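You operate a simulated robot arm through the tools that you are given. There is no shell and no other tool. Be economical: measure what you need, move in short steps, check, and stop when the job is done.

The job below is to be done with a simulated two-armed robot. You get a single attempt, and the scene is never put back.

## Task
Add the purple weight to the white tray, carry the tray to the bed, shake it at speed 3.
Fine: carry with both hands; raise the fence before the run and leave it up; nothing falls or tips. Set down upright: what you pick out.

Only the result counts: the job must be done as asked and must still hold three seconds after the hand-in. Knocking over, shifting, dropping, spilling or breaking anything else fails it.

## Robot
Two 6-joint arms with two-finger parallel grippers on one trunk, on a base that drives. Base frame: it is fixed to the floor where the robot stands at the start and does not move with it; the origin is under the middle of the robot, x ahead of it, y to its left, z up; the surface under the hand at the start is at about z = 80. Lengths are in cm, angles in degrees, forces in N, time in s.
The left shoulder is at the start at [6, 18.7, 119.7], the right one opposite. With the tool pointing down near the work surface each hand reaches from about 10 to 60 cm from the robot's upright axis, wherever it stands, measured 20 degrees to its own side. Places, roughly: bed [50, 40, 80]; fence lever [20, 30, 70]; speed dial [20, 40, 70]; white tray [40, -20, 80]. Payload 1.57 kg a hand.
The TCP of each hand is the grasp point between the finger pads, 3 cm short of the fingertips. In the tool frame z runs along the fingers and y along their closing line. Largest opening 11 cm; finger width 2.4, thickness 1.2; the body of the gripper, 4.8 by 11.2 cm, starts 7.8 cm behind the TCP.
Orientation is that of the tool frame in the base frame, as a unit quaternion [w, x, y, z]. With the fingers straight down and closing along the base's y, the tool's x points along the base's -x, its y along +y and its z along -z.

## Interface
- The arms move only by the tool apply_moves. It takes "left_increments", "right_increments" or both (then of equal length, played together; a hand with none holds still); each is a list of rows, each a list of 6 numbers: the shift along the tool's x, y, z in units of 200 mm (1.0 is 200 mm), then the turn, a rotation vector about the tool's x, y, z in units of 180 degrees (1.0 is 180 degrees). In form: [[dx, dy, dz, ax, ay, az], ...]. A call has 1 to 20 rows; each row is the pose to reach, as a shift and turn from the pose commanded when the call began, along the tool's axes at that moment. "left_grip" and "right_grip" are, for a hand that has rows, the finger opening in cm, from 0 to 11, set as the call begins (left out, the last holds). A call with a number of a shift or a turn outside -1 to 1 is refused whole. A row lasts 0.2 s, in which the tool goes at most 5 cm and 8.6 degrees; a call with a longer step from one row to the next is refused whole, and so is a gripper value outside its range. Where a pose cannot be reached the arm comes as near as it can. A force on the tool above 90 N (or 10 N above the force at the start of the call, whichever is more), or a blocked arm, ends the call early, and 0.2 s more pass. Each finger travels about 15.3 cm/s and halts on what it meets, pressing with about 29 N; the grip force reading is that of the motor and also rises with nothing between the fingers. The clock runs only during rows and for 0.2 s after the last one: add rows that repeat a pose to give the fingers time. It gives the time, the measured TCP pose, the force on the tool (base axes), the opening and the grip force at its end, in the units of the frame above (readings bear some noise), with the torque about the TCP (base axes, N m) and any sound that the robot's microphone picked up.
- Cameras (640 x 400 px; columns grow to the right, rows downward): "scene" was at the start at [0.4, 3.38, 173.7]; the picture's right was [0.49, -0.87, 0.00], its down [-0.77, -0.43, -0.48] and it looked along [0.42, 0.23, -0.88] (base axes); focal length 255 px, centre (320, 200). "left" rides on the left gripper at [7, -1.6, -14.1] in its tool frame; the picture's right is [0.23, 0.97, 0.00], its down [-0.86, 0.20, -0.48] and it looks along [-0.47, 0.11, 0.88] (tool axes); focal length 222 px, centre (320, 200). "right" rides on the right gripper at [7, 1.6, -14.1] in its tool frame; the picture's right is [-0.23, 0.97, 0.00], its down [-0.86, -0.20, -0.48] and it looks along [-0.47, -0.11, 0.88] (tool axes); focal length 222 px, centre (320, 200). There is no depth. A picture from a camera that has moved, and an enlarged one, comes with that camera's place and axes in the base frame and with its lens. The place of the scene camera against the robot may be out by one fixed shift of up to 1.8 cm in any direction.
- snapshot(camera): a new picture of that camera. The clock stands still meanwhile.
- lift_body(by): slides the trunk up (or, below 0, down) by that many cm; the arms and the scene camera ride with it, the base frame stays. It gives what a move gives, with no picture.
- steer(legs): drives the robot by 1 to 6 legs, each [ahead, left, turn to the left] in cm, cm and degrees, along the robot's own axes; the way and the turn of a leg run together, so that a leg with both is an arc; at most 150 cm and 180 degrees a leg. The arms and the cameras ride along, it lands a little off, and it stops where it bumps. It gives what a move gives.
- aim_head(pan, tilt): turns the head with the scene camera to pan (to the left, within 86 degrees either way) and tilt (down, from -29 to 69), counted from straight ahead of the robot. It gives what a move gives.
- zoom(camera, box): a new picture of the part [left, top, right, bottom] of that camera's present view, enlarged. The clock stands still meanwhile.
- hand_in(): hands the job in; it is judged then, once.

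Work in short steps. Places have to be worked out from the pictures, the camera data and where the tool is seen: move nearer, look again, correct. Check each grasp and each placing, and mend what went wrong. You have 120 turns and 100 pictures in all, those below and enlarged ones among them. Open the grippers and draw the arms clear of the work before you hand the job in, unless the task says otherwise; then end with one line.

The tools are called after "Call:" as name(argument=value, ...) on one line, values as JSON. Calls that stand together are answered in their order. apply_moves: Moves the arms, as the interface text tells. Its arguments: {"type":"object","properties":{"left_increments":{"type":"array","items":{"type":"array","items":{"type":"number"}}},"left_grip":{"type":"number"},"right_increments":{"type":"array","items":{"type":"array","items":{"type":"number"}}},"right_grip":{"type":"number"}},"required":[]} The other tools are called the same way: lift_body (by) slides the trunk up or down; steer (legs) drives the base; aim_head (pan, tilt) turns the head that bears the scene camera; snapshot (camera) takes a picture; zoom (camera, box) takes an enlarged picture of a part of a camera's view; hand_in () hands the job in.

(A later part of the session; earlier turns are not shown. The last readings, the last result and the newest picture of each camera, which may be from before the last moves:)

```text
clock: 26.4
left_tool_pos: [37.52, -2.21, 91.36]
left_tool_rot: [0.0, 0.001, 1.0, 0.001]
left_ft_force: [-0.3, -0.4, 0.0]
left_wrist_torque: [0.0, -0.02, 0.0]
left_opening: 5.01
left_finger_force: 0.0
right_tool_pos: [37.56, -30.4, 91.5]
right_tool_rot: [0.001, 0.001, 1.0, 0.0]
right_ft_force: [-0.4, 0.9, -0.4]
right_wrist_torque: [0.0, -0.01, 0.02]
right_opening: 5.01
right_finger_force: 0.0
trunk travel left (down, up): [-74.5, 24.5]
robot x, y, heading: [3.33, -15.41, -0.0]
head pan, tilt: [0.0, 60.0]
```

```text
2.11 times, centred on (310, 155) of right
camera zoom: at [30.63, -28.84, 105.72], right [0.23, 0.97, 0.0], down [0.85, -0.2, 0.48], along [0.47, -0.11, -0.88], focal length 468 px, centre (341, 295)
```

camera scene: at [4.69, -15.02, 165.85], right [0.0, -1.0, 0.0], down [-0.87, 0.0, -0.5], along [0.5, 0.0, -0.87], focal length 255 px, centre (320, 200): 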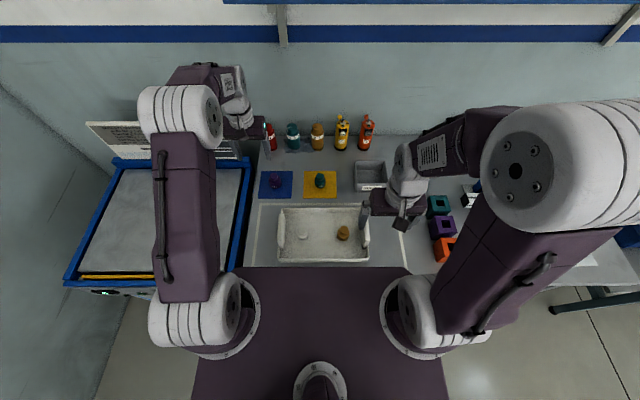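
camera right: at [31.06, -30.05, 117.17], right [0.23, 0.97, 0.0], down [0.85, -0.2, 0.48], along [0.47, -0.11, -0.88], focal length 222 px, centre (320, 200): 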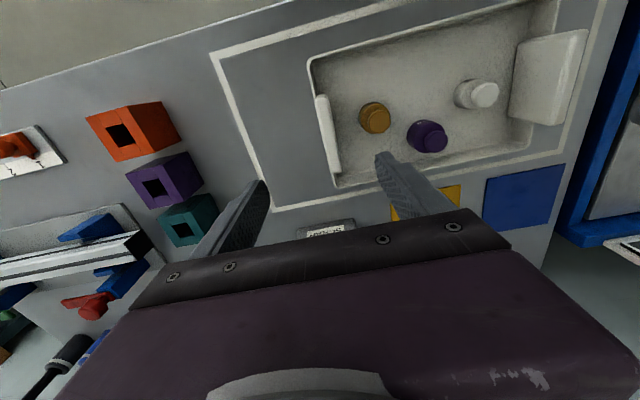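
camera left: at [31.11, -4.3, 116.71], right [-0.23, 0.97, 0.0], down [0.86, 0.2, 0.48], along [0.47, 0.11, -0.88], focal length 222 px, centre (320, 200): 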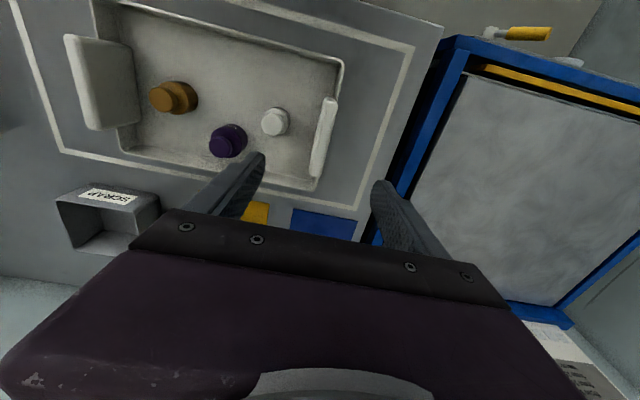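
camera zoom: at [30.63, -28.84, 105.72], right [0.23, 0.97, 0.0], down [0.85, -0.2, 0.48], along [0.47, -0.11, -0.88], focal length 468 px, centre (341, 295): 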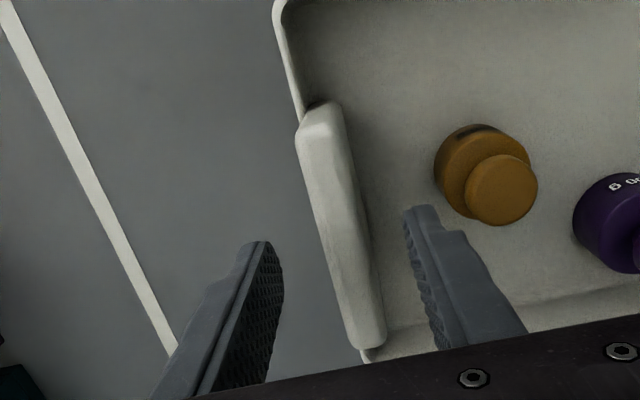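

Both hands straddle the handles well. Descending to z≈85.3 and closing both grippers.

Call:
apply_moves(left_increments=[[0, 0, 0.1, 0, 0, 0], [0, 0, 0.2, 0, 0, 0], [0, 0, 0.3, 0, 0, 0], [0, 0, 0.3, 0, 0, 0]], right_increments=[[0, 0, 0.1, 0, 0, 0], [0, 0, 0.2, 0, 0, 0], [0, 0, 0.306, 0, 0, 0], [0, 0, 0.306, 0, 0, 0]])

Call:
zoom(camera="left", box=[210, 60, 450, 250])

Call:
zoom(camera="right", box=[190, 60, 430, 250])

```text
clock: 27.4
left_tool_pos: [37.79, -2.21, 85.52]
left_tool_rot: [0.0, 0.001, 1.0, 0.0]
left_ft_force: [-0.3, 0.3, 0.8]
left_wrist_torque: [-0.02, 0.0, 0.03]
left_opening: 5.03
left_finger_force: 0.1
right_tool_pos: [37.74, -30.56, 85.49]
right_tool_rot: [0.001, 0.0, 1.0, 0.0]
right_ft_force: [1.0, -0.3, 0.3]
right_wrist_torque: [0.01, -0.02, -0.01]
right_opening: 5.0
right_finger_force: 0.0
trunk travel left (down, up): [-74.5, 24.5]
robot x, y, heading: [3.25, -15.07, -0.0]
head pan, tilt: [0.0, 60.0]
```

```text
2.11 times, centred on (330, 155) of left
camera zoom: at [30.8, -3.69, 99.76], right [-0.22, 0.97, 0.0], down [0.86, 0.2, 0.48], along [0.47, 0.11, -0.88], focal length 468 px, centre (299, 295)
```

zoom: 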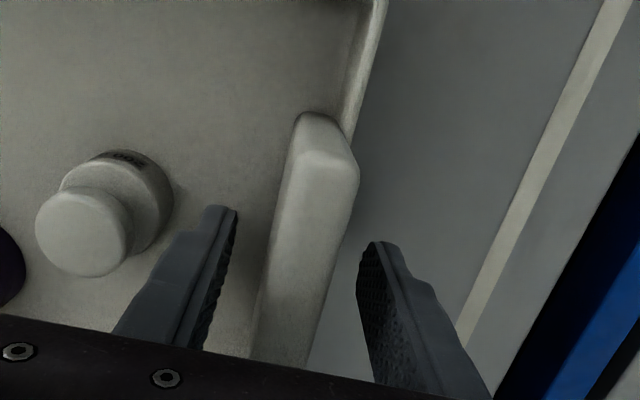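

```text
2.11 times, centred on (310, 155) of right
camera zoom: at [30.68, -28.8, 99.66], right [0.23, 0.97, 0.0], down [0.85, -0.2, 0.48], along [0.47, -0.11, -0.88], focal length 468 px, centre (341, 295)
```

zoom: 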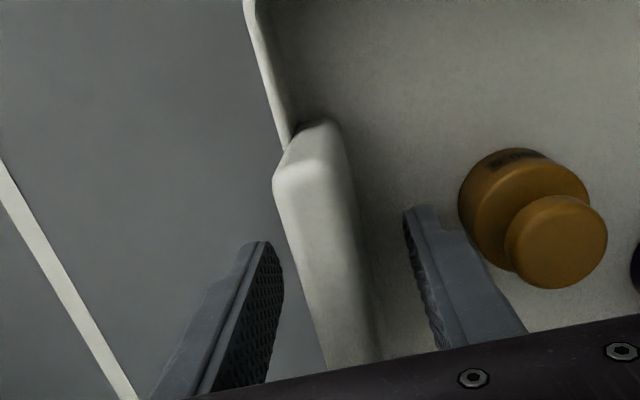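

The handles lie between the fingers on both sides. Closing.

Call:
apply_moves(left_increments=[[0, 0, 0, 0, 0, 0], [0, 0, 0, 0, 0, 0], [0, 0, 0, 0, 0, 0], [0, 0, 0, 0, 0, 0]], right_increments=[[0, 0, 0, 0, 0, 0], [0, 0, 0, 0, 0, 0], [0, 0, 0, 0, 0, 0], [0, 0, 0, 0, 0, 0]], left_grip=0.5, right_grip=0.5)

```text
clock: 28.4
left_tool_pos: [37.69, -2.03, 85.56]
left_tool_rot: [0.001, 0.001, 1.0, 0.0]
left_ft_force: [-0.9, -17.1, 2.3]
left_wrist_torque: [0.01, 0.1, 0.13]
left_opening: 2.05
left_finger_force: 8.2
right_tool_pos: [37.7, -30.42, 85.4]
right_tool_rot: [0.0, 0.001, 1.0, 0.0]
right_ft_force: [-0.2, 19.8, -3.6]
right_wrist_torque: [-0.17, -0.28, 0.28]
right_opening: 1.77
right_finger_force: 29.7
trunk travel left (down, up): [-74.5, 24.5]
robot x, y, heading: [3.14, -15.1, -0.0]
head pan, tilt: [0.0, 60.0]
```

Both grip, but the hands pull toward each other by about 18 N, so they are a little too far apart. I'll ease each 0.2 cm inward.

Call:
apply_moves(left_increments=[[0, -0.01, 0, 0, 0, 0], [0, -0.01, 0, 0, 0, 0], [0, -0.01, 0, 0, 0, 0]], right_increments=[[0, 0.01, 0, 0, 0, 0], [0, 0.01, 0, 0, 0, 0], [0, 0.01, 0, 0, 0, 0]])

```text
clock: 29.2
left_tool_pos: [37.79, -2.32, 85.48]
left_tool_rot: [0.0, 0.0, 1.0, 0.002]
left_ft_force: [1.0, 22.3, 9.8]
left_wrist_torque: [-0.15, -0.03, 0.13]
left_opening: 2.49
left_finger_force: 10.8
right_tool_pos: [37.64, -30.18, 85.32]
right_tool_rot: [0.001, 0.001, 1.0, 0.0]
right_ft_force: [-1.4, -23.5, -3.0]
right_wrist_torque: [-0.51, 0.61, -0.01]
right_opening: 1.79
right_finger_force: 29.2
trunk travel left (down, up): [-74.5, 24.5]
robot x, y, heading: [3.3, -15.72, -0.2]
head pan, tilt: [0.0, 60.0]
```

Now the forces reversed (+22/-23), so the neutral spacing is about halfway. Backing each out 0.11 cm.

Call:
apply_moves(left_increments=[[0, 0.0055, 0, 0, 0, 0], [0, 0.0055, 0, 0, 0, 0], [0, 0.0055, 0, 0, 0, 0], [0, 0.0055, 0, 0, 0, 0]], right_increments=[[0, -0.0055, 0, 0, 0, 0], [0, -0.0055, 0, 0, 0, 0], [0, -0.0055, 0, 0, 0, 0], [0, -0.0055, 0, 0, 0, 0]])

Call:
zoom(camera="left", box=[210, 60, 450, 250])

Call:
zoom(camera="right", box=[190, 60, 430, 250])

```text
clock: 30.2
left_tool_pos: [37.74, -2.17, 85.35]
left_tool_rot: [0.0, 0.0, 1.0, 0.0]
left_ft_force: [1.2, 16.0, 2.3]
left_wrist_torque: [0.2, -0.04, 0.16]
left_opening: 1.9
left_finger_force: 7.7
right_tool_pos: [37.66, -30.2, 85.54]
right_tool_rot: [0.0, 0.001, 1.0, 0.0]
right_ft_force: [-2.9, -12.2, -0.2]
right_wrist_torque: [-0.09, 0.91, 0.35]
right_opening: 1.79
right_finger_force: 28.8
trunk travel left (down, up): [-74.5, 24.5]
robot x, y, heading: [3.48, -15.41, -0.1]
head pan, tilt: [0.0, 60.0]
```

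```text
2.11 times, centred on (330, 155) of left
camera zoom: at [30.8, -3.73, 99.69], right [-0.23, 0.97, 0.0], down [0.86, 0.2, 0.48], along [0.47, 0.11, -0.88], focal length 468 px, centre (299, 295)
```

zoom: 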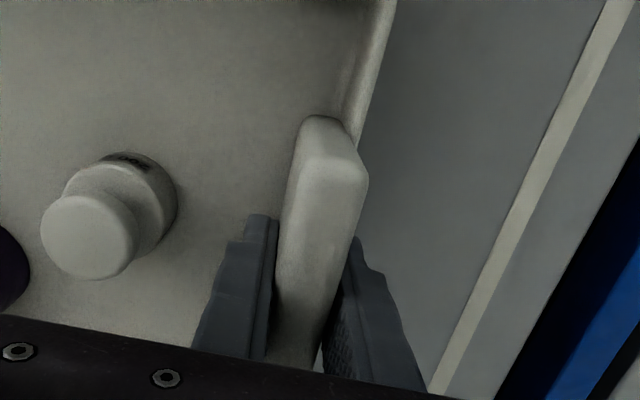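

```text
2.11 times, centred on (310, 155) of right
camera zoom: at [30.68, -28.63, 99.69], right [0.23, 0.97, 0.0], down [0.85, -0.2, 0.48], along [0.47, -0.11, -0.88], focal length 468 px, centre (341, 295)
```

zoom: 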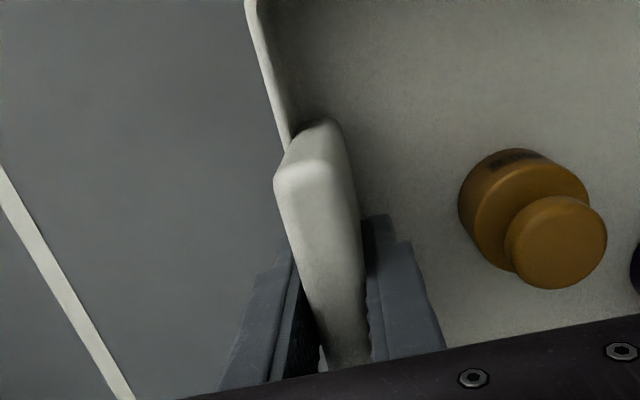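

Remaining squeeze is about 14 N; relieving by another 0.08 cm at the left hand.

Call:
apply_moves(left_increments=[[0, 0.004, 0, 0, 0, 0], [0, 0.004, 0, 0, 0, 0], [0, 0.004, 0, 0, 0, 0], [0, 0.004, 0, 0, 0, 0]], left_grip=0)

```text
clock: 31.2
left_tool_pos: [37.79, -2.09, 85.53]
left_tool_rot: [0.0, 0.002, 1.0, 0.0]
left_ft_force: [0.0, -5.8, -2.7]
left_wrist_torque: [0.31, 0.74, 0.28]
left_opening: 1.78
left_finger_force: 29.0
right_tool_pos: [37.59, -30.31, 85.42]
right_tool_rot: [0.001, 0.001, 1.0, 0.0]
right_ft_force: [-3.5, 4.2, 4.1]
right_wrist_torque: [-0.17, 0.58, 0.02]
right_opening: 1.76
right_finger_force: 29.0
trunk travel left (down, up): [-74.5, 24.5]
robot x, y, heading: [3.44, -15.16, -0.2]
head pan, tilt: [0.0, 60.0]
```

Both hands now grip fully (29 N each) with little internal stress. I'll lift with the trunk, 3 cm first.

Call:
lift_body(by=3)

Call:
zoom(camera="scene", box=[230, 160, 410, 290])

```text
clock: 31.9
left_tool_pos: [37.95, -2.12, 88.35]
left_tool_rot: [0.0, 0.0, 1.0, 0.0]
left_ft_force: [1.4, -11.6, -6.4]
left_wrist_torque: [0.35, 0.42, 0.23]
left_opening: 1.77
left_finger_force: 28.3
right_tool_pos: [37.98, -30.24, 88.4]
right_tool_rot: [0.0, 0.002, 1.0, 0.001]
right_ft_force: [-0.9, 10.8, -5.9]
right_wrist_torque: [-0.02, -0.18, 0.12]
right_opening: 1.77
right_finger_force: 29.3
trunk travel left (down, up): [-77.5, 21.5]
robot x, y, heading: [3.26, -15.25, -0.1]
head pan, tilt: [0.0, 60.0]
```

```text
3.08 times, centred on (320, 225) of scene
camera zoom: at [4.91, -15.13, 168.85], right [0.0, -1.0, 0.0], down [-0.87, 0.0, -0.5], along [0.5, 0.0, -0.87], focal length 784 px, centre (320, 123)
```

zoom: 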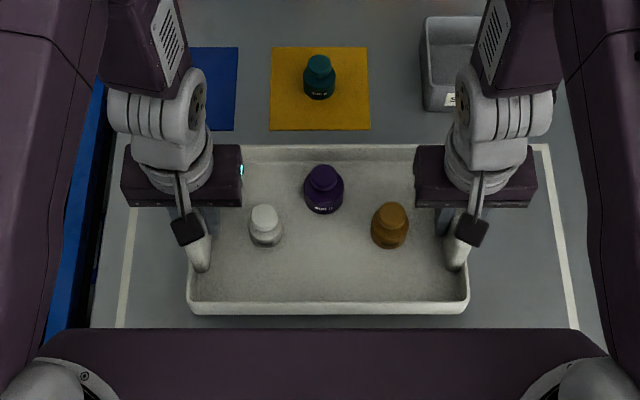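

The tray is lifted level (~1.25 kg shared by both hands). I'll raise it 11 cm more; the bed plate spans about x 26–68, y 17–65.

Call:
lift_body(by=11)

Call:
steer(legs=[[-12, 0, 0]])

Call:
snapshot(camera="scene")

```text
clock: 33.4
left_tool_pos: [37.8, -2.16, 99.41]
left_tool_rot: [0.0, 0.001, 1.0, 0.0]
left_ft_force: [0.6, -22.5, -7.1]
left_wrist_torque: [0.38, 0.44, 0.17]
left_opening: 1.79
left_finger_force: 28.6
right_tool_pos: [37.7, -30.32, 99.3]
right_tool_rot: [0.0, 0.001, 1.0, 0.0]
right_ft_force: [-0.7, 22.8, -5.6]
right_wrist_torque: [0.04, -0.19, 0.01]
right_opening: 1.79
right_finger_force: 29.0
trunk travel left (down, up): [-88.5, 10.5]
robot x, y, heading: [3.08, -15.38, 0.1]
head pan, tilt: [0.0, 60.0]
```

```text
clock: 34.6
left_tool_pos: [26.14, -2.04, 99.39]
left_tool_rot: [-0.001, 0.001, 1.0, 0.0]
left_ft_force: [0.2, -29.7, -6.6]
left_wrist_torque: [0.34, 0.17, 0.14]
left_opening: 1.77
left_finger_force: 28.7
right_tool_pos: [25.92, -30.35, 99.43]
right_tool_rot: [-0.001, -0.001, 1.0, -0.001]
right_ft_force: [0.0, 28.7, -4.5]
right_wrist_torque: [0.13, 0.05, 0.02]
right_opening: 1.79
right_finger_force: 29.0
trunk travel left (down, up): [-88.5, 10.5]
robot x, y, heading: [-8.81, -15.27, -0.3]
head pan, tilt: [0.0, 60.0]
```

```text
59 pictures are left
camera scene: at [-6.8, -15.11, 179.84], right [0.0, -1.0, 0.0], down [-0.87, 0.0, -0.5], along [0.5, 0.0, -0.87], focal length 255 px, centre (320, 200)
```

scene: 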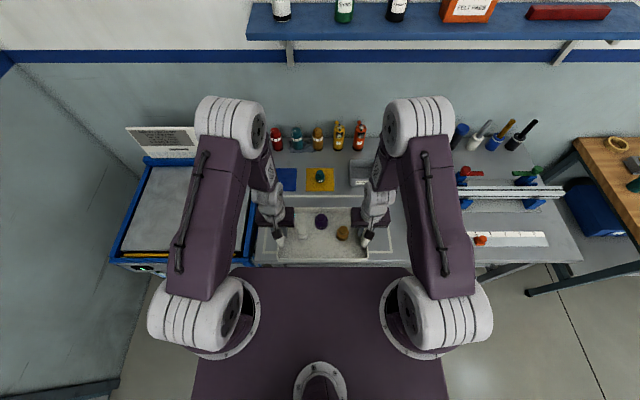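

The hands are pulling against each other by ~29 N, growing. I'll relax 0.07 cm each inward.

Call:
apply_moves(left_increments=[[0, -0.0035, 0, 0, 0, 0], [0, -0.0035, 0, 0, 0, 0], [0, -0.0035, 0, 0, 0, 0]], right_increments=[[0, 0.0035, 0, 0, 0, 0], [0, 0.0035, 0, 0, 0, 0], [0, 0.0035, 0, 0, 0, 0]])

```text
clock: 35.4
left_tool_pos: [25.65, -2.1, 99.47]
left_tool_rot: [-0.001, 0.0, 1.0, 0.0]
left_ft_force: [1.7, 36.6, -9.1]
left_wrist_torque: [0.77, -0.29, -0.02]
left_opening: 1.8
left_finger_force: 29.4
right_tool_pos: [25.73, -30.18, 99.4]
right_tool_rot: [0.0, 0.001, 1.0, -0.001]
right_ft_force: [-1.5, -36.8, -2.1]
right_wrist_torque: [0.3, 0.47, 0.28]
right_opening: 1.78
right_finger_force: 29.1
trunk travel left (down, up): [-88.5, 10.5]
robot x, y, heading: [-8.96, -15.52, 0.1]
head pan, tilt: [0.0, 60.0]
```

Very stiff coupling; back off about half of that.

Call:
apply_moves(left_increments=[[0, 0.0018, 0, 0, 0, 0], [0, 0.0018, 0, 0, 0, 0]], right_increments=[[0, -0.0018, 0, 0, 0, 0], [0, -0.0018, 0, 0, 0, 0]])

```text
clock: 36.0
left_tool_pos: [25.75, -2.06, 99.42]
left_tool_rot: [0.0, 0.001, 1.0, 0.0]
left_ft_force: [1.6, 36.1, -7.8]
left_wrist_torque: [0.57, 0.26, 0.26]
left_opening: 1.81
left_finger_force: 28.9
right_tool_pos: [25.77, -30.13, 99.49]
right_tool_rot: [0.0, 0.0, 1.0, 0.0]
right_ft_force: [-2.2, -36.8, -3.9]
right_wrist_torque: [0.03, -0.08, 0.19]
right_opening: 1.79
right_finger_force: 29.2
trunk travel left (down, up): [-88.5, 10.5]
robot x, y, heading: [-8.5, -15.4, 0.1]
head pan, tilt: [0.0, 60.0]
```

Call:
apply_moves(left_increments=[[0, 0.002, 0, 0, 0, 0], [0, 0.002, 0, 0, 0, 0]], right_increments=[[0, -0.002, 0, 0, 0, 0], [0, -0.002, 0, 0, 0, 0]])

```text
clock: 36.6
left_tool_pos: [25.77, -2.03, 99.35]
left_tool_rot: [0.0, 0.001, 1.0, 0.0]
left_ft_force: [1.8, 21.8, -10.9]
left_wrist_torque: [0.91, 0.21, 0.35]
left_opening: 1.78
left_finger_force: 28.6
right_tool_pos: [25.88, -30.3, 99.43]
right_tool_rot: [0.0, 0.0, 1.0, 0.0]
right_ft_force: [-1.7, -21.9, -1.9]
right_wrist_torque: [0.39, 0.04, 0.02]
right_opening: 1.77
right_finger_force: 28.9
trunk travel left (down, up): [-88.5, 10.5]
robot x, y, heading: [-8.34, -15.28, -0.1]
head pan, tilt: [0.0, 60.0]
```

Stress is now 22 N and acceptable. Driving left in two stages, first 28 cm.

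Call:
steer(legs=[[0, 28, 0]])

Call:
snapshot(camera="scene")

```text
clock: 38.6
left_tool_pos: [26.03, 25.61, 99.66]
left_tool_rot: [0.0, 0.001, 1.0, 0.001]
left_ft_force: [1.4, 0.9, -10.1]
left_wrist_torque: [0.93, 0.29, 0.27]
left_opening: 1.78
left_finger_force: 28.5
right_tool_pos: [25.8, -2.56, 99.4]
right_tool_rot: [0.0, 0.001, 1.0, 0.0]
right_ft_force: [-1.7, -1.0, -1.4]
right_wrist_torque: [0.43, -0.13, 0.06]
right_opening: 1.78
right_finger_force: 29.2
trunk travel left (down, up): [-88.5, 10.5]
robot x, y, heading: [-8.53, 12.47, -0.4]
head pan, tilt: [0.0, 60.0]
```

```text
58 pictures are left
camera scene: at [-7.14, 12.54, 179.85], right [0.0, -1.0, 0.0], down [-0.87, 0.0, -0.5], along [0.5, 0.0, -0.87], focal length 255 px, centre (320, 200)
```

scene: 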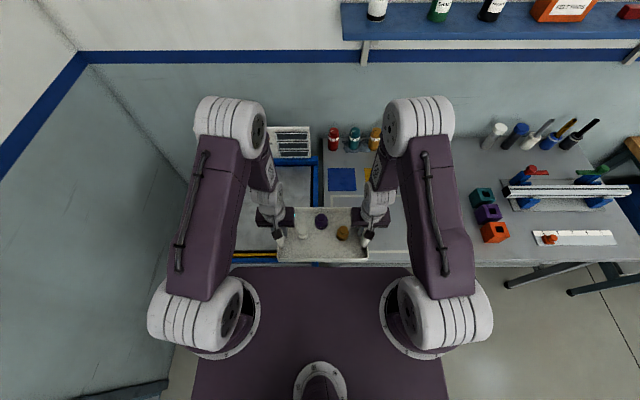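

Stress vanished and the tray rides level; the wall is about y=100, leaving room. Driving the remaining 29 cm.

Call:
steer(legs=[[0, 29, 0]])

Call:
snapshot(camera="scene")

Call:
snapshot(camera="left")

Call:
snapshot(camera="right")

```text
clock: 40.6
left_tool_pos: [26.06, 55.12, 99.38]
left_tool_rot: [0.0, 0.003, 1.0, 0.001]
left_ft_force: [1.7, -0.9, -9.9]
left_wrist_torque: [0.88, 0.19, 0.3]
left_opening: 1.79
left_finger_force: 29.2
right_tool_pos: [25.88, 26.84, 99.45]
right_tool_rot: [-0.001, 0.002, 1.0, 0.001]
right_ft_force: [-1.9, -0.5, -2.0]
right_wrist_torque: [0.4, 0.0, 0.09]
right_opening: 1.79
right_finger_force: 28.6
trunk travel left (down, up): [-88.5, 10.5]
robot x, y, heading: [-8.78, 41.91, -0.3]
head pan, tilt: [0.0, 60.0]
```

```text
57 pictures are left
camera scene: at [-7.03, 42.01, 179.85], right [0.0, -1.0, 0.0], down [-0.87, 0.0, -0.5], along [0.5, 0.0, -0.87], focal length 255 px, centre (320, 200)
```

scene: 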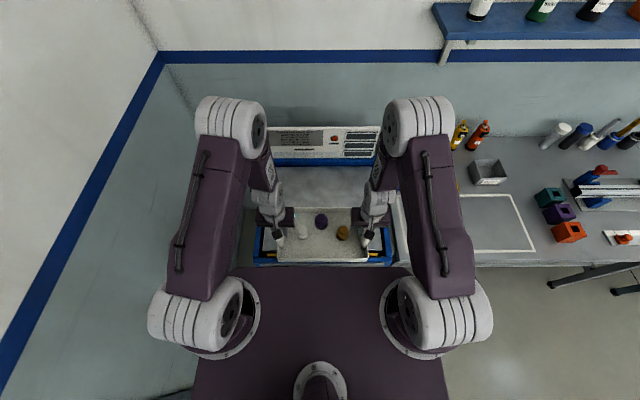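

```text
56 pictures are left
camera left: at [19.06, 53.46, 113.71], right [-0.22, 0.97, 0.0], down [0.86, 0.19, 0.48], along [0.47, 0.11, -0.88], focal length 222 px, centre (320, 200)
```

left: 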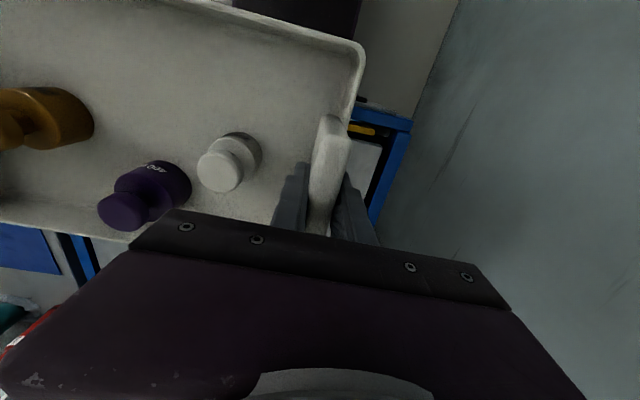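

```text
55 pictures are left
camera right: at [18.87, 28.5, 113.61], right [0.23, 0.97, 0.0], down [0.85, -0.2, 0.48], along [0.47, -0.11, -0.88], focal length 222 px, centre (320, 200)
```

right: 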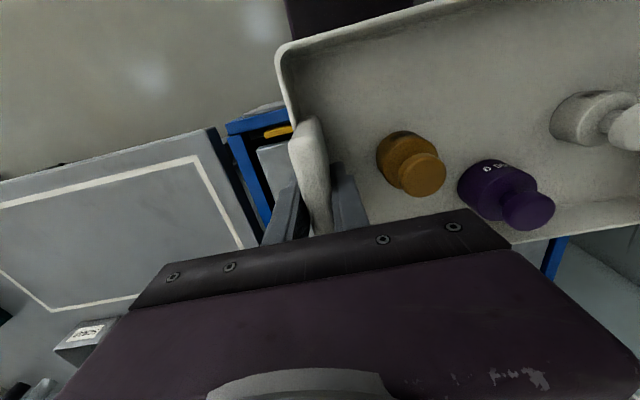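

The tray is centred over the bed in y (41). I'll drive 3 cm ahead and then extend both arms together 17 cm forward, slowly.

Call:
steer(legs=[[3, 0, 0]])

Call:
apply_moves(left_increments=[[-0.02, 0, 0, 0, 0, 0], [-0.06, 0, 0, 0, 0, 0], [-0.12, 0, 0, 0, 0, 0], [-0.2, 0, 0, 0, 0, 0], [-0.28, 0, 0, 0, 0, 0], [-0.36, 0, 0, 0, 0, 0], [-0.44, 0, 0, 0, 0, 0], [-0.52, 0, 0, 0, 0, 0], [-0.6, 0, 0, 0, 0, 0], [-0.68, 0, 0, 0, 0, 0], [-0.75, 0, 0, 0, 0, 0], [-0.8, 0, 0, 0, 0, 0], [-0.84, 0, 0, 0, 0, 0], [-0.85, 0, 0, 0, 0, 0]], right_increments=[[-0.02, 0, 0, 0, 0, 0], [-0.06, 0, 0, 0, 0, 0], [-0.12, 0, 0, 0, 0, 0], [-0.2, 0, 0, 0, 0, 0], [-0.28, 0, 0, 0, 0, 0], [-0.36, 0, 0, 0, 0, 0], [-0.44, 0, 0, 0, 0, 0], [-0.52, 0, 0, 0, 0, 0], [-0.6, 0, 0, 0, 0, 0], [-0.68, 0, 0, 0, 0, 0], [-0.75, 0, 0, 0, 0, 0], [-0.8, 0, 0, 0, 0, 0], [-0.84, 0, 0, 0, 0, 0], [-0.85, 0, 0, 0, 0, 0]])

Call:
snapshot(camera="scene")

Call:
snapshot(camera="left")

Call:
snapshot(camera="right")

```text
clock: 41.4
left_tool_pos: [28.3, 55.27, 99.73]
left_tool_rot: [0.004, 0.001, 1.0, 0.001]
left_ft_force: [0.7, -1.4, -9.2]
left_wrist_torque: [0.79, 0.09, 0.27]
left_opening: 1.81
left_finger_force: 29.4
right_tool_pos: [28.13, 27.16, 99.57]
right_tool_rot: [0.003, 0.001, 1.0, 0.0]
right_ft_force: [-2.1, 2.0, -2.1]
right_wrist_torque: [0.41, 0.06, 0.03]
right_opening: 1.77
right_finger_force: 29.1
trunk travel left (down, up): [-88.5, 10.5]
robot x, y, heading: [-5.56, 42.35, -0.3]
head pan, tilt: [0.0, 60.0]
```

```text
clock: 44.4
left_tool_pos: [45.95, 55.15, 99.58]
left_tool_rot: [-0.001, 0.002, 1.0, 0.0]
left_ft_force: [1.2, -5.0, -12.5]
left_wrist_torque: [1.13, -0.04, 0.21]
left_opening: 1.76
left_finger_force: 28.5
right_tool_pos: [45.87, 26.87, 99.3]
right_tool_rot: [-0.002, 0.001, 1.0, 0.0]
right_ft_force: [-0.5, 4.6, 2.0]
right_wrist_torque: [0.92, 0.21, 0.09]
right_opening: 1.76
right_finger_force: 28.7
trunk travel left (down, up): [-88.5, 10.5]
robot x, y, heading: [-5.54, 41.92, -0.7]
head pan, tilt: [0.0, 60.0]
```

```text
54 pictures are left
camera scene: at [-4.01, 42.29, 179.85], right [0.0, -1.0, 0.0], down [-0.87, 0.0, -0.5], along [0.5, 0.0, -0.87], focal length 255 px, centre (320, 200)
```

scene: 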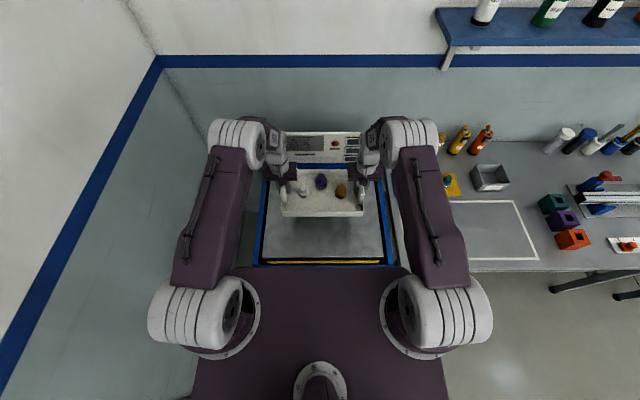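

```text
53 pictures are left
camera left: at [39.02, 53.6, 113.71], right [-0.22, 0.97, 0.0], down [0.86, 0.2, 0.48], along [0.47, 0.11, -0.88], focal length 222 px, centre (320, 200)
```

left: 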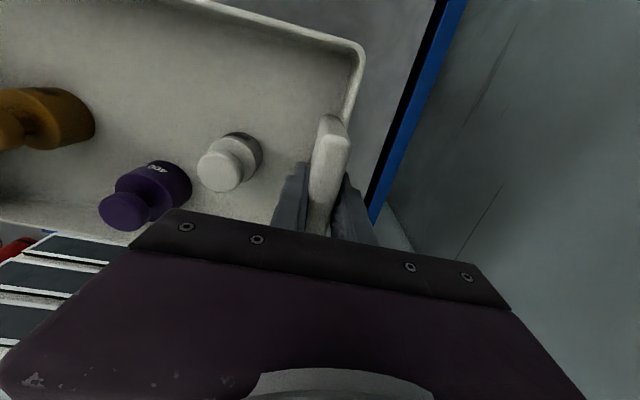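

```text
52 pictures are left
camera right: at [38.87, 28.64, 113.56], right [0.23, 0.97, 0.0], down [0.86, -0.2, 0.48], along [0.46, -0.11, -0.88], focal length 222 px, centre (320, 200)
```

right: 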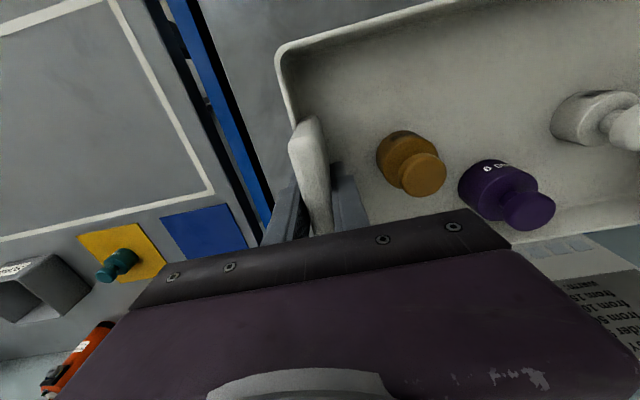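

All level and inside the bed frame. Lowering the trunk 12 cm.

Call:
lift_body(by=-11.5)

Call:
snapshot(camera="left")

Call:
snapshot(camera="right")

```text
clock: 45.9
left_tool_pos: [45.94, 55.09, 88.07]
left_tool_rot: [-0.002, 0.001, 1.0, 0.0]
left_ft_force: [1.5, -3.9, -13.4]
left_wrist_torque: [1.21, 0.09, 0.3]
left_opening: 1.77
left_finger_force: 29.1
right_tool_pos: [45.85, 26.97, 87.82]
right_tool_rot: [-0.001, 0.001, 1.0, 0.0]
right_ft_force: [-0.9, 2.8, 1.4]
right_wrist_torque: [0.97, 0.11, 0.19]
right_opening: 1.79
right_finger_force: 28.7
trunk travel left (down, up): [-77.0, 22.0]
robot x, y, heading: [-5.65, 41.97, -0.3]
head pan, tilt: [0.0, 60.0]
```

```text
51 pictures are left
camera left: at [38.98, 53.6, 102.22], right [-0.22, 0.97, 0.0], down [0.86, 0.2, 0.48], along [0.47, 0.11, -0.88], focal length 222 px, centre (320, 200)
```

left: 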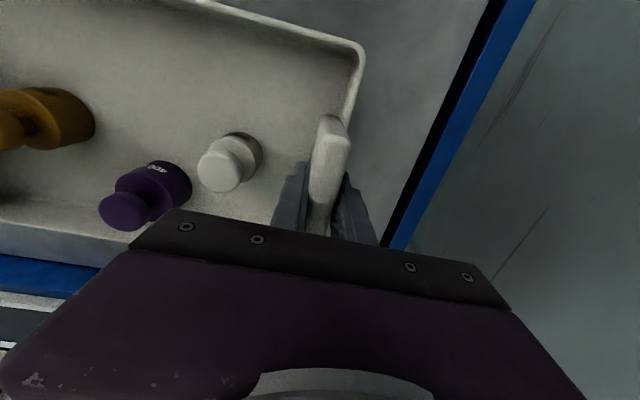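

```text
50 pictures are left
camera right: at [38.84, 28.64, 102.08], right [0.23, 0.97, 0.0], down [0.86, -0.2, 0.48], along [0.46, -0.11, -0.88], focal length 222 px, centre (320, 200)
```

right: 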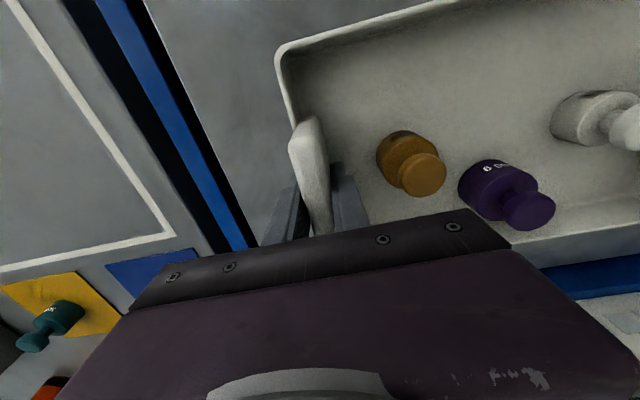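

Lowering both hands gently 2 cm.

Call:
apply_moves(left_increments=[[0, 0, 0.02, 0, 0, 0], [0, 0, 0.04, 0, 0, 0], [0, 0, 0.06, 0, 0, 0], [0, 0, 0.08, 0, 0, 0], [0, 0, 0.1, 0, 0, 0]], right_increments=[[0, 0, 0.02, 0, 0, 0], [0, 0, 0.04, 0, 0, 0], [0, 0, 0.06, 0, 0, 0], [0, 0, 0.08, 0, 0, 0], [0, 0, 0.1, 0, 0, 0]])

```text
clock: 47.1
left_tool_pos: [45.93, 55.09, 85.81]
left_tool_rot: [-0.001, 0.003, 1.0, -0.001]
left_ft_force: [-1.3, 0.1, -11.0]
left_wrist_torque: [0.81, -0.07, -0.1]
left_opening: 1.79
left_finger_force: 28.8
right_tool_pos: [45.8, 26.93, 85.8]
right_tool_rot: [-0.001, 0.002, 1.0, 0.001]
right_ft_force: [2.0, 0.6, -1.7]
right_wrist_torque: [0.56, 0.29, -0.21]
right_opening: 1.77
right_finger_force: 28.8
trunk travel left (down, up): [-77.0, 22.0]
robot x, y, heading: [-5.68, 42.3, -0.4]
head pan, tilt: [0.0, 60.0]
```

Call:
apply_moves(left_increments=[[0, 0, 0.007, 0, 0, 0], [0, 0, 0.014, 0, 0, 0], [0, 0, 0.02, 0, 0, 0], [0, 0, 0.02, 0, 0, 0]], right_increments=[[0, 0, 0.007, 0, 0, 0], [0, 0, 0.014, 0, 0, 0], [0, 0, 0.02, 0, 0, 0], [0, 0, 0.02, 0, 0, 0]])

```text
clock: 48.1
left_tool_pos: [45.83, 55.22, 85.64]
left_tool_rot: [0.0, 0.003, 1.0, 0.0]
left_ft_force: [0.9, 1.5, -10.6]
left_wrist_torque: [0.87, -0.77, 0.21]
left_opening: 1.81
left_finger_force: 29.2
right_tool_pos: [45.81, 26.97, 85.4]
right_tool_rot: [0.0, 0.001, 1.0, -0.001]
right_ft_force: [1.1, -1.6, 5.3]
right_wrist_torque: [0.47, 0.2, 0.12]
right_opening: 1.78
right_finger_force: 28.8
trunk travel left (down, up): [-77.0, 22.0]
robot x, y, heading: [-5.47, 41.85, -0.5]
head pan, tilt: [0.0, 60.0]
```

The right side is touching; lower the left a little more.

Call:
apply_moves(left_increments=[[0, 0, 0.006, 0, 0, 0], [0, 0, 0.012, 0, 0, 0], [0, 0, 0.012, 0, 0, 0]], right_increments=[[0, 0, 0.003, 0, 0, 0], [0, 0, 0.005, 0, 0, 0], [0, 0, 0.005, 0, 0, 0]])

```text
clock: 48.9
left_tool_pos: [45.95, 55.06, 85.45]
left_tool_rot: [0.002, 0.002, 1.0, 0.0]
left_ft_force: [3.8, -3.5, 12.3]
left_wrist_torque: [0.37, 1.0, 0.05]
left_opening: 1.78
left_finger_force: 28.7
right_tool_pos: [45.79, 26.94, 85.47]
right_tool_rot: [0.0, 0.001, 1.0, 0.001]
right_ft_force: [4.6, 3.9, 2.3]
right_wrist_torque: [-0.45, -0.6, -0.23]
right_opening: 1.79
right_finger_force: 29.0
trunk travel left (down, up): [-77.0, 22.0]
robot x, y, heading: [-5.5, 42.41, -0.0]
head pan, tilt: [0.0, 60.0]
```

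The tray rests on the bed. Opening both grippers and raising straight up.

Call:
apply_moves(left_increments=[[0, 0, 0, 0, 0, 0], [0, 0, 0, 0, 0, 0], [0, 0, 0, 0, 0, 0], [0, 0, -0.1, 0, 0, 0], [0, 0, -0.3, 0, 0, 0], [0, 0, -0.5, 0, 0, 0], [0, 0, -0.7, 0, 0, 0]], right_increments=[[0, 0, 0, 0, 0, 0], [0, 0, 0, 0, 0, 0], [0, 0, 0, 0, 0, 0], [0, 0, -0.1, 0, 0, 0], [0, 0, -0.3, 0, 0, 0], [0, 0, -0.5, 0, 0, 0], [0, 0, -0.7, 0, 0, 0]], left_grip=4.8, right_grip=4.8)

Call:
snapshot(camera="left")

Call:
snapshot(camera="scene")

```text
clock: 50.5
left_tool_pos: [45.67, 55.2, 99.33]
left_tool_rot: [0.0, 0.001, 1.0, 0.001]
left_ft_force: [-0.4, 0.4, 0.1]
left_wrist_torque: [0.01, -0.02, 0.02]
left_opening: 4.78
left_finger_force: 0.1
right_tool_pos: [45.55, 26.85, 99.48]
right_tool_rot: [0.0, 0.001, 1.0, -0.001]
right_ft_force: [-0.3, 0.6, -0.3]
right_wrist_torque: [-0.02, -0.01, 0.0]
right_opening: 4.78
right_finger_force: 0.0
trunk travel left (down, up): [-77.0, 22.0]
robot x, y, heading: [-5.92, 42.6, -0.2]
head pan, tilt: [0.0, 60.0]
```

```text
49 pictures are left
camera left: at [38.79, 53.57, 113.52], right [-0.22, 0.97, 0.0], down [0.86, 0.2, 0.48], along [0.47, 0.11, -0.88], focal length 222 px, centre (320, 200)
```

left: 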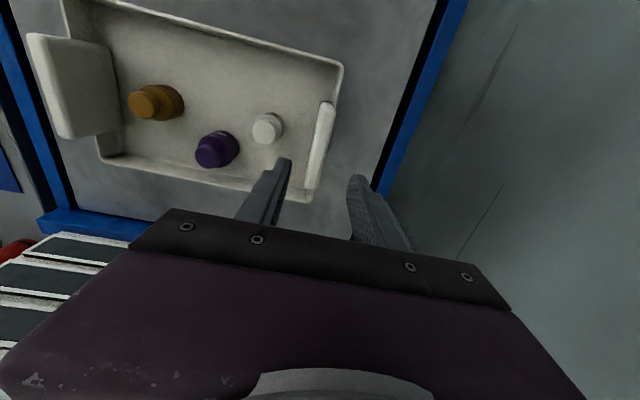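

```text
48 pictures are left
camera scene: at [-4.45, 42.3, 168.34], right [0.0, -1.0, 0.0], down [-0.87, 0.0, -0.5], along [0.5, 0.0, -0.87], focal length 255 px, centre (320, 200)
```

scene: 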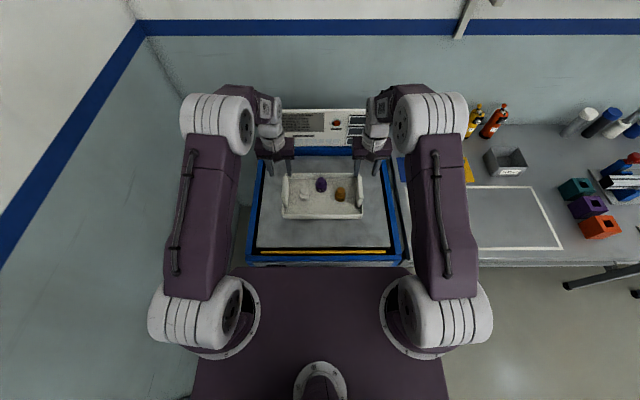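

The tray sits on the bed with all three weights upright. I'll drive back 45 cm and look at the front panel.

Call:
steer(legs=[[-45, 0, 0]])

Call:
aim_head(pan=0, tilt=52)

Call:
snapshot(camera="scene")

```text
clock: 53.2
left_tool_pos: [0.94, 55.25, 99.28]
left_tool_rot: [0.0, 0.002, 1.0, 0.0]
left_ft_force: [0.0, 0.0, 0.2]
left_wrist_torque: [0.03, 0.01, 0.0]
left_opening: 4.79
left_finger_force: 0.1
right_tool_pos: [0.78, 26.99, 99.27]
right_tool_rot: [0.0, 0.001, 1.0, 0.0]
right_ft_force: [-0.5, 0.3, 0.3]
right_wrist_torque: [0.02, 0.0, 0.0]
right_opening: 4.79
right_finger_force: 0.1
trunk travel left (down, up): [-77.0, 22.0]
robot x, y, heading: [-50.7, 42.09, -0.1]
head pan, tilt: [0.0, 60.0]
```

```text
clock: 53.9
left_tool_pos: [0.93, 55.27, 99.19]
left_tool_rot: [0.0, 0.002, 1.0, 0.0]
left_ft_force: [-0.1, -0.3, 0.0]
left_wrist_torque: [-0.02, 0.0, 0.01]
left_opening: 4.82
left_finger_force: 0.1
right_tool_pos: [0.73, 27.01, 99.38]
right_tool_rot: [0.0, 0.001, 1.0, 0.0]
right_ft_force: [-0.1, -0.1, -0.3]
right_wrist_torque: [0.02, 0.01, -0.02]
right_opening: 4.79
right_finger_force: 0.1
trunk travel left (down, up): [-77.0, 22.0]
robot x, y, heading: [-50.85, 41.98, -0.1]
head pan, tilt: [0.0, 52.0]
```

```text
47 pictures are left
camera scene: at [-48.43, 42.43, 169.34], right [0.0, -1.0, 0.0], down [-0.79, 0.0, -0.62], along [0.62, 0.0, -0.79], focal length 255 px, centre (320, 200)
```

scene: 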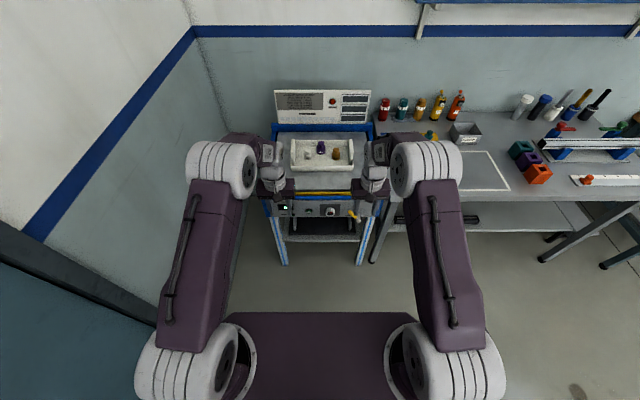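

Call:
zoom(camera="scene", box=[265, 185, 385, 240])

Call:
zoom(camera="scene", box=[265, 85, 385, 190])

```text
5.33 times, centred on (325, 212) of scene
camera zoom: at [-48.43, 42.43, 169.34], right [0.0, -1.0, 0.0], down [-0.79, 0.0, -0.62], along [0.62, 0.0, -0.79], focal length 1358 px, centre (293, 133)
```

zoom: 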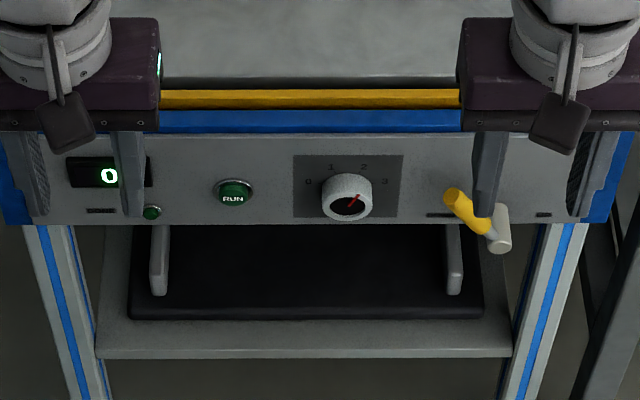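

```text
3.81 times, centred on (325, 138) of scene
camera zoom: at [-48.43, 42.43, 169.34], right [0.0, -1.0, 0.0], down [-0.79, 0.0, -0.62], along [0.62, 0.0, -0.79], focal length 970 px, centre (301, 438)
```

zoom: 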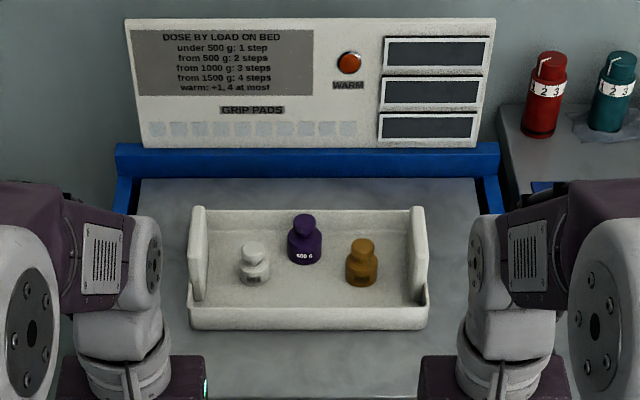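

The dial pointer is near 2 and the lever handle leans up-left from its pivot. I'll lower the trunk 30 cm for a flatter view of the panel.

Call:
lift_body(by=-30)

Call:
aim_head(pan=0, tilt=42)

Call:
snapshot(camera="scene")

```text
clock: 56.9
left_tool_pos: [0.94, 55.34, 69.21]
left_tool_rot: [0.0, 0.002, 1.0, -0.001]
left_ft_force: [0.2, -0.5, 0.4]
left_wrist_torque: [0.02, 0.0, 0.01]
left_opening: 4.78
left_finger_force: 0.2
right_tool_pos: [0.7, 27.12, 69.24]
right_tool_rot: [0.0, 0.0, 1.0, 0.0]
right_ft_force: [0.1, 0.2, -0.3]
right_wrist_torque: [0.0, -0.07, 0.01]
right_opening: 4.79
right_finger_force: 0.1
trunk travel left (down, up): [-47.0, 52.0]
robot x, y, heading: [-50.82, 42.12, -0.4]
head pan, tilt: [0.0, 52.0]
```

```text
clock: 57.6
left_tool_pos: [0.91, 55.32, 69.16]
left_tool_rot: [0.0, 0.001, 1.0, -0.001]
left_ft_force: [0.1, 0.2, 0.3]
left_wrist_torque: [-0.01, -0.02, -0.01]
left_opening: 4.78
left_finger_force: 0.0
right_tool_pos: [0.71, 27.02, 69.33]
right_tool_rot: [0.0, 0.001, 1.0, 0.0]
right_ft_force: [-0.1, 0.2, 1.5]
right_wrist_torque: [0.05, 0.0, 0.0]
right_opening: 4.79
right_finger_force: 0.1
trunk travel left (down, up): [-47.0, 52.0]
robot x, y, heading: [-50.25, 42.2, -0.1]
head pan, tilt: [0.0, 42.0]
```

```text
44 pictures are left
camera scene: at [-47.51, 42.43, 140.73], right [0.0, -1.0, 0.0], down [-0.67, 0.0, -0.74], along [0.74, 0.0, -0.67], focal length 255 px, centre (320, 200)
```

scene: 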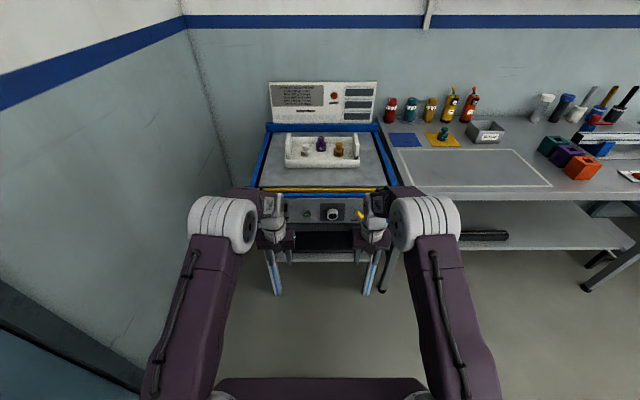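

I'll turn both grippers to point forward (−90° about the tool's y), moving the right one 12 cm aside so I can see the lever.

Call:
apply_moves(left_increments=[[0, 0, 0, 0, -0.045, 0], [0, 0, 0, 0, -0.09, 0], [0, 0, 0, 0, -0.135, 0], [0, 0, 0, 0, -0.18, 0], [0, 0, 0, 0, -0.225, 0], [0, 0.03, 0, 0, -0.27, 0], [0, 0.06, 0, 0, -0.315, 0], [0, 0.09, 0, 0, -0.36, 0], [0, 0.12, 0, 0, -0.405, 0], [0, 0.15, 0, 0, -0.45, 0], [0, 0.15, 0, 0, -0.5, 0], [0, 0.15, 0, 0, -0.5, 0]], right_increments=[[0, -0.06, 0, 0, -0.045, 0], [0, -0.12, 0, 0, -0.09, 0], [0, -0.18, 0, 0, -0.135, 0], [0, -0.24, 0, 0, -0.18, 0], [0, -0.3, 0, 0, -0.225, 0], [0, -0.36, 0, 0, -0.27, 0], [0, -0.42, 0, 0, -0.315, 0], [0, -0.48, 0, 0, -0.36, 0], [0, -0.54, 0, 0, -0.405, 0], [0, -0.6, 0, 0, -0.45, 0], [0, -0.6, 0, 0, -0.5, 0], [0, -0.6, 0, 0, -0.5, 0]], left_grip=6, right_grip=6)

Call:
snapshot(camera="scene")

Call:
zoom(camera="scene", box=[265, 180, 395, 250])

```text
refused: row 11 steps farther than a row can; nothing moved
```

```text
43 pictures are left
camera scene: at [-47.51, 42.43, 140.73], right [0.0, -1.0, 0.0], down [-0.67, 0.0, -0.74], along [0.74, 0.0, -0.67], focal length 255 px, centre (320, 200)
```

scene: 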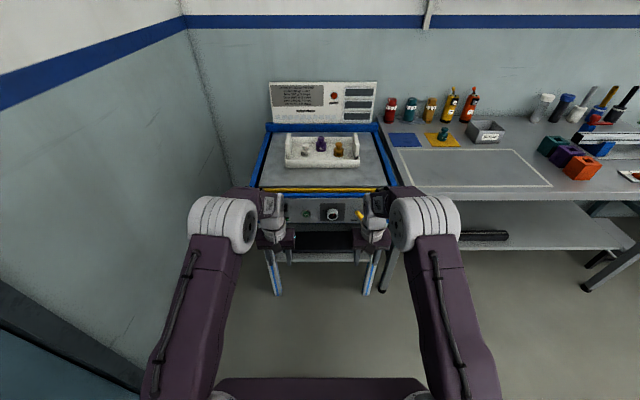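

```text
4.92 times, centred on (330, 215) of scene
camera zoom: at [-47.51, 42.43, 140.73], right [0.0, -1.0, 0.0], down [-0.67, 0.0, -0.74], along [0.74, 0.0, -0.67], focal length 1254 px, centre (271, 126)
```

zoom: 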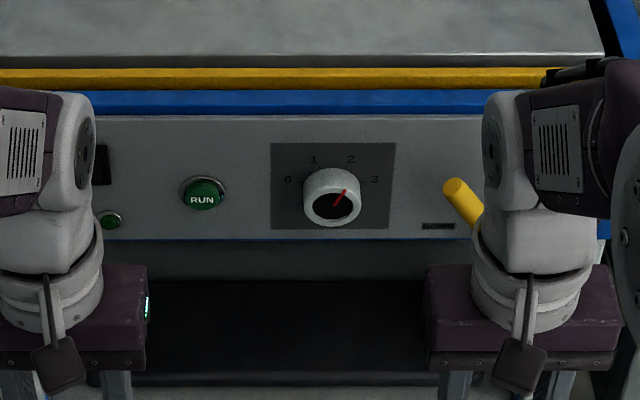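

Row 11 was too large a turn; splitting it finer.

Call:
apply_moves(left_increments=[[0, 0, 0, 0, -0.045, 0], [0, 0, 0, 0, -0.09, 0], [0, 0, 0, 0, -0.135, 0], [0, 0, 0, 0, -0.18, 0], [0, 0, 0, 0, -0.225, 0], [0, 0.03, 0, 0, -0.27, 0], [0, 0.06, 0, 0, -0.315, 0], [0, 0.09, 0, 0, -0.36, 0], [0, 0.12, 0, 0, -0.405, 0], [0, 0.15, 0, 0, -0.45, 0], [0, 0.15, 0, 0, -0.48, 0], [0, 0.15, 0, 0, -0.5, 0]], right_increments=[[0, -0.06, 0, 0, -0.045, 0], [0, -0.12, 0, 0, -0.09, 0], [0, -0.18, 0, 0, -0.135, 0], [0, -0.24, 0, 0, -0.18, 0], [0, -0.3, 0, 0, -0.225, 0], [0, -0.36, 0, 0, -0.27, 0], [0, -0.42, 0, 0, -0.315, 0], [0, -0.48, 0, 0, -0.36, 0], [0, -0.54, 0, 0, -0.405, 0], [0, -0.6, 0, 0, -0.45, 0], [0, -0.6, 0, 0, -0.48, 0], [0, -0.6, 0, 0, -0.5, 0]], left_grip=6, right_grip=6)

Call:
zoom(camera="scene", box=[220, 150, 440, 270])

Call:
snapshot(camera="right")

Call:
snapshot(camera="left")

```text
clock: 60.0
left_tool_pos: [17.91, 56.7, 79.11]
left_tool_rot: [0.64, 0.002, 0.769, -0.002]
left_ft_force: [-76.7, -1.5, 29.2]
left_wrist_torque: [0.92, 0.06, 2.09]
left_opening: 5.75
left_finger_force: 0.0
left hand out of reach, approached as far as the arm can: row 4, 7, 8, 9, 10, 11, 12
right_tool_pos: [18.36, 10.17, 79.54]
right_tool_rot: [0.661, 0.0, 0.75, 0.001]
right_ft_force: [-9.3, -1.0, 1.9]
right_wrist_torque: [-0.08, -0.07, -0.39]
right_opening: 6.14
right_finger_force: 1.4
right hand out of reach, approached as far as the arm can: row 7, 8, 9, 10, 11, 12
trunk travel left (down, up): [-47.0, 52.0]
robot x, y, heading: [-51.09, 42.45, 0.0]
head pan, tilt: [0.0, 42.0]
stopped in row 12 (left hand): the force on the tool passed its limit at 147 N (the readings are from after the stop); the commanded pose is now the measured one
```

```text
2.91 times, centred on (330, 210) of scene
camera zoom: at [-49.99, 42.28, 140.84], right [0.0, -1.0, 0.0], down [-0.66, 0.0, -0.75], along [0.75, 0.0, -0.66], focal length 741 px, centre (291, 171)
```

zoom: 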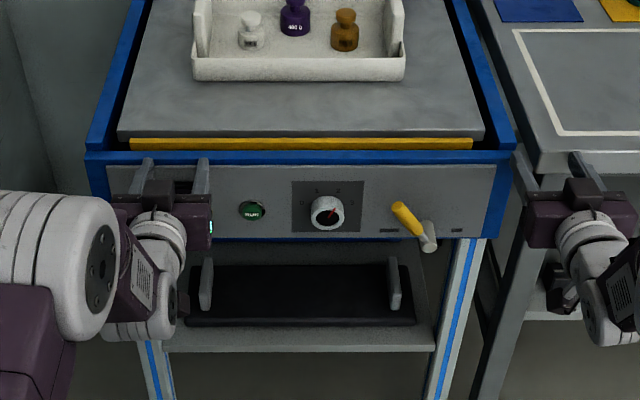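

```text
40 pictures are left
camera right: at [3.43, 11.82, 74.59], right [0.03, 0.97, 0.23], down [-0.37, -0.2, 0.91], along [0.93, -0.11, 0.35], focal length 222 px, centre (320, 200)
```

right: 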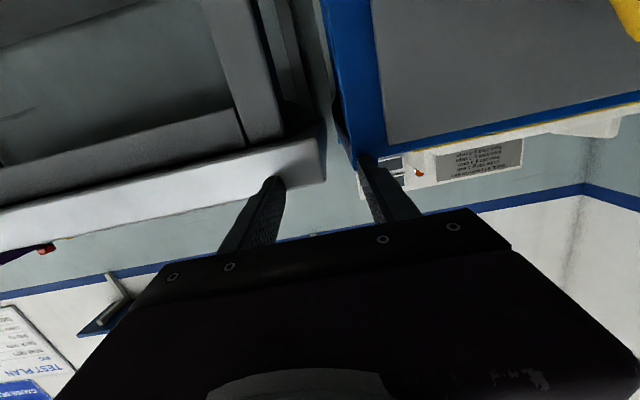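

```text
39 pictures are left
camera left: at [2.76, 55.05, 74.86], right [-0.04, 0.97, -0.22], down [-0.31, 0.2, 0.93], along [0.95, 0.11, 0.3], focal length 222 px, centre (320, 200)
```

left: 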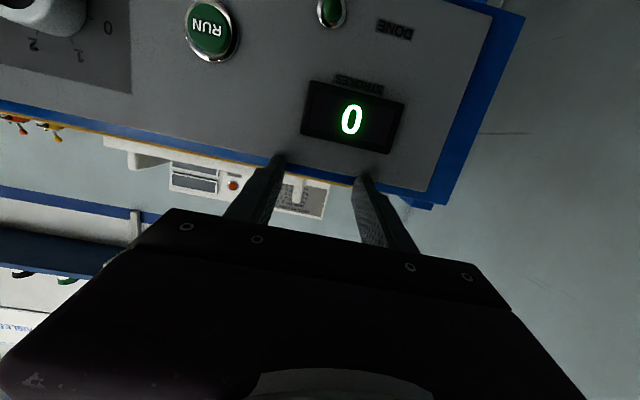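

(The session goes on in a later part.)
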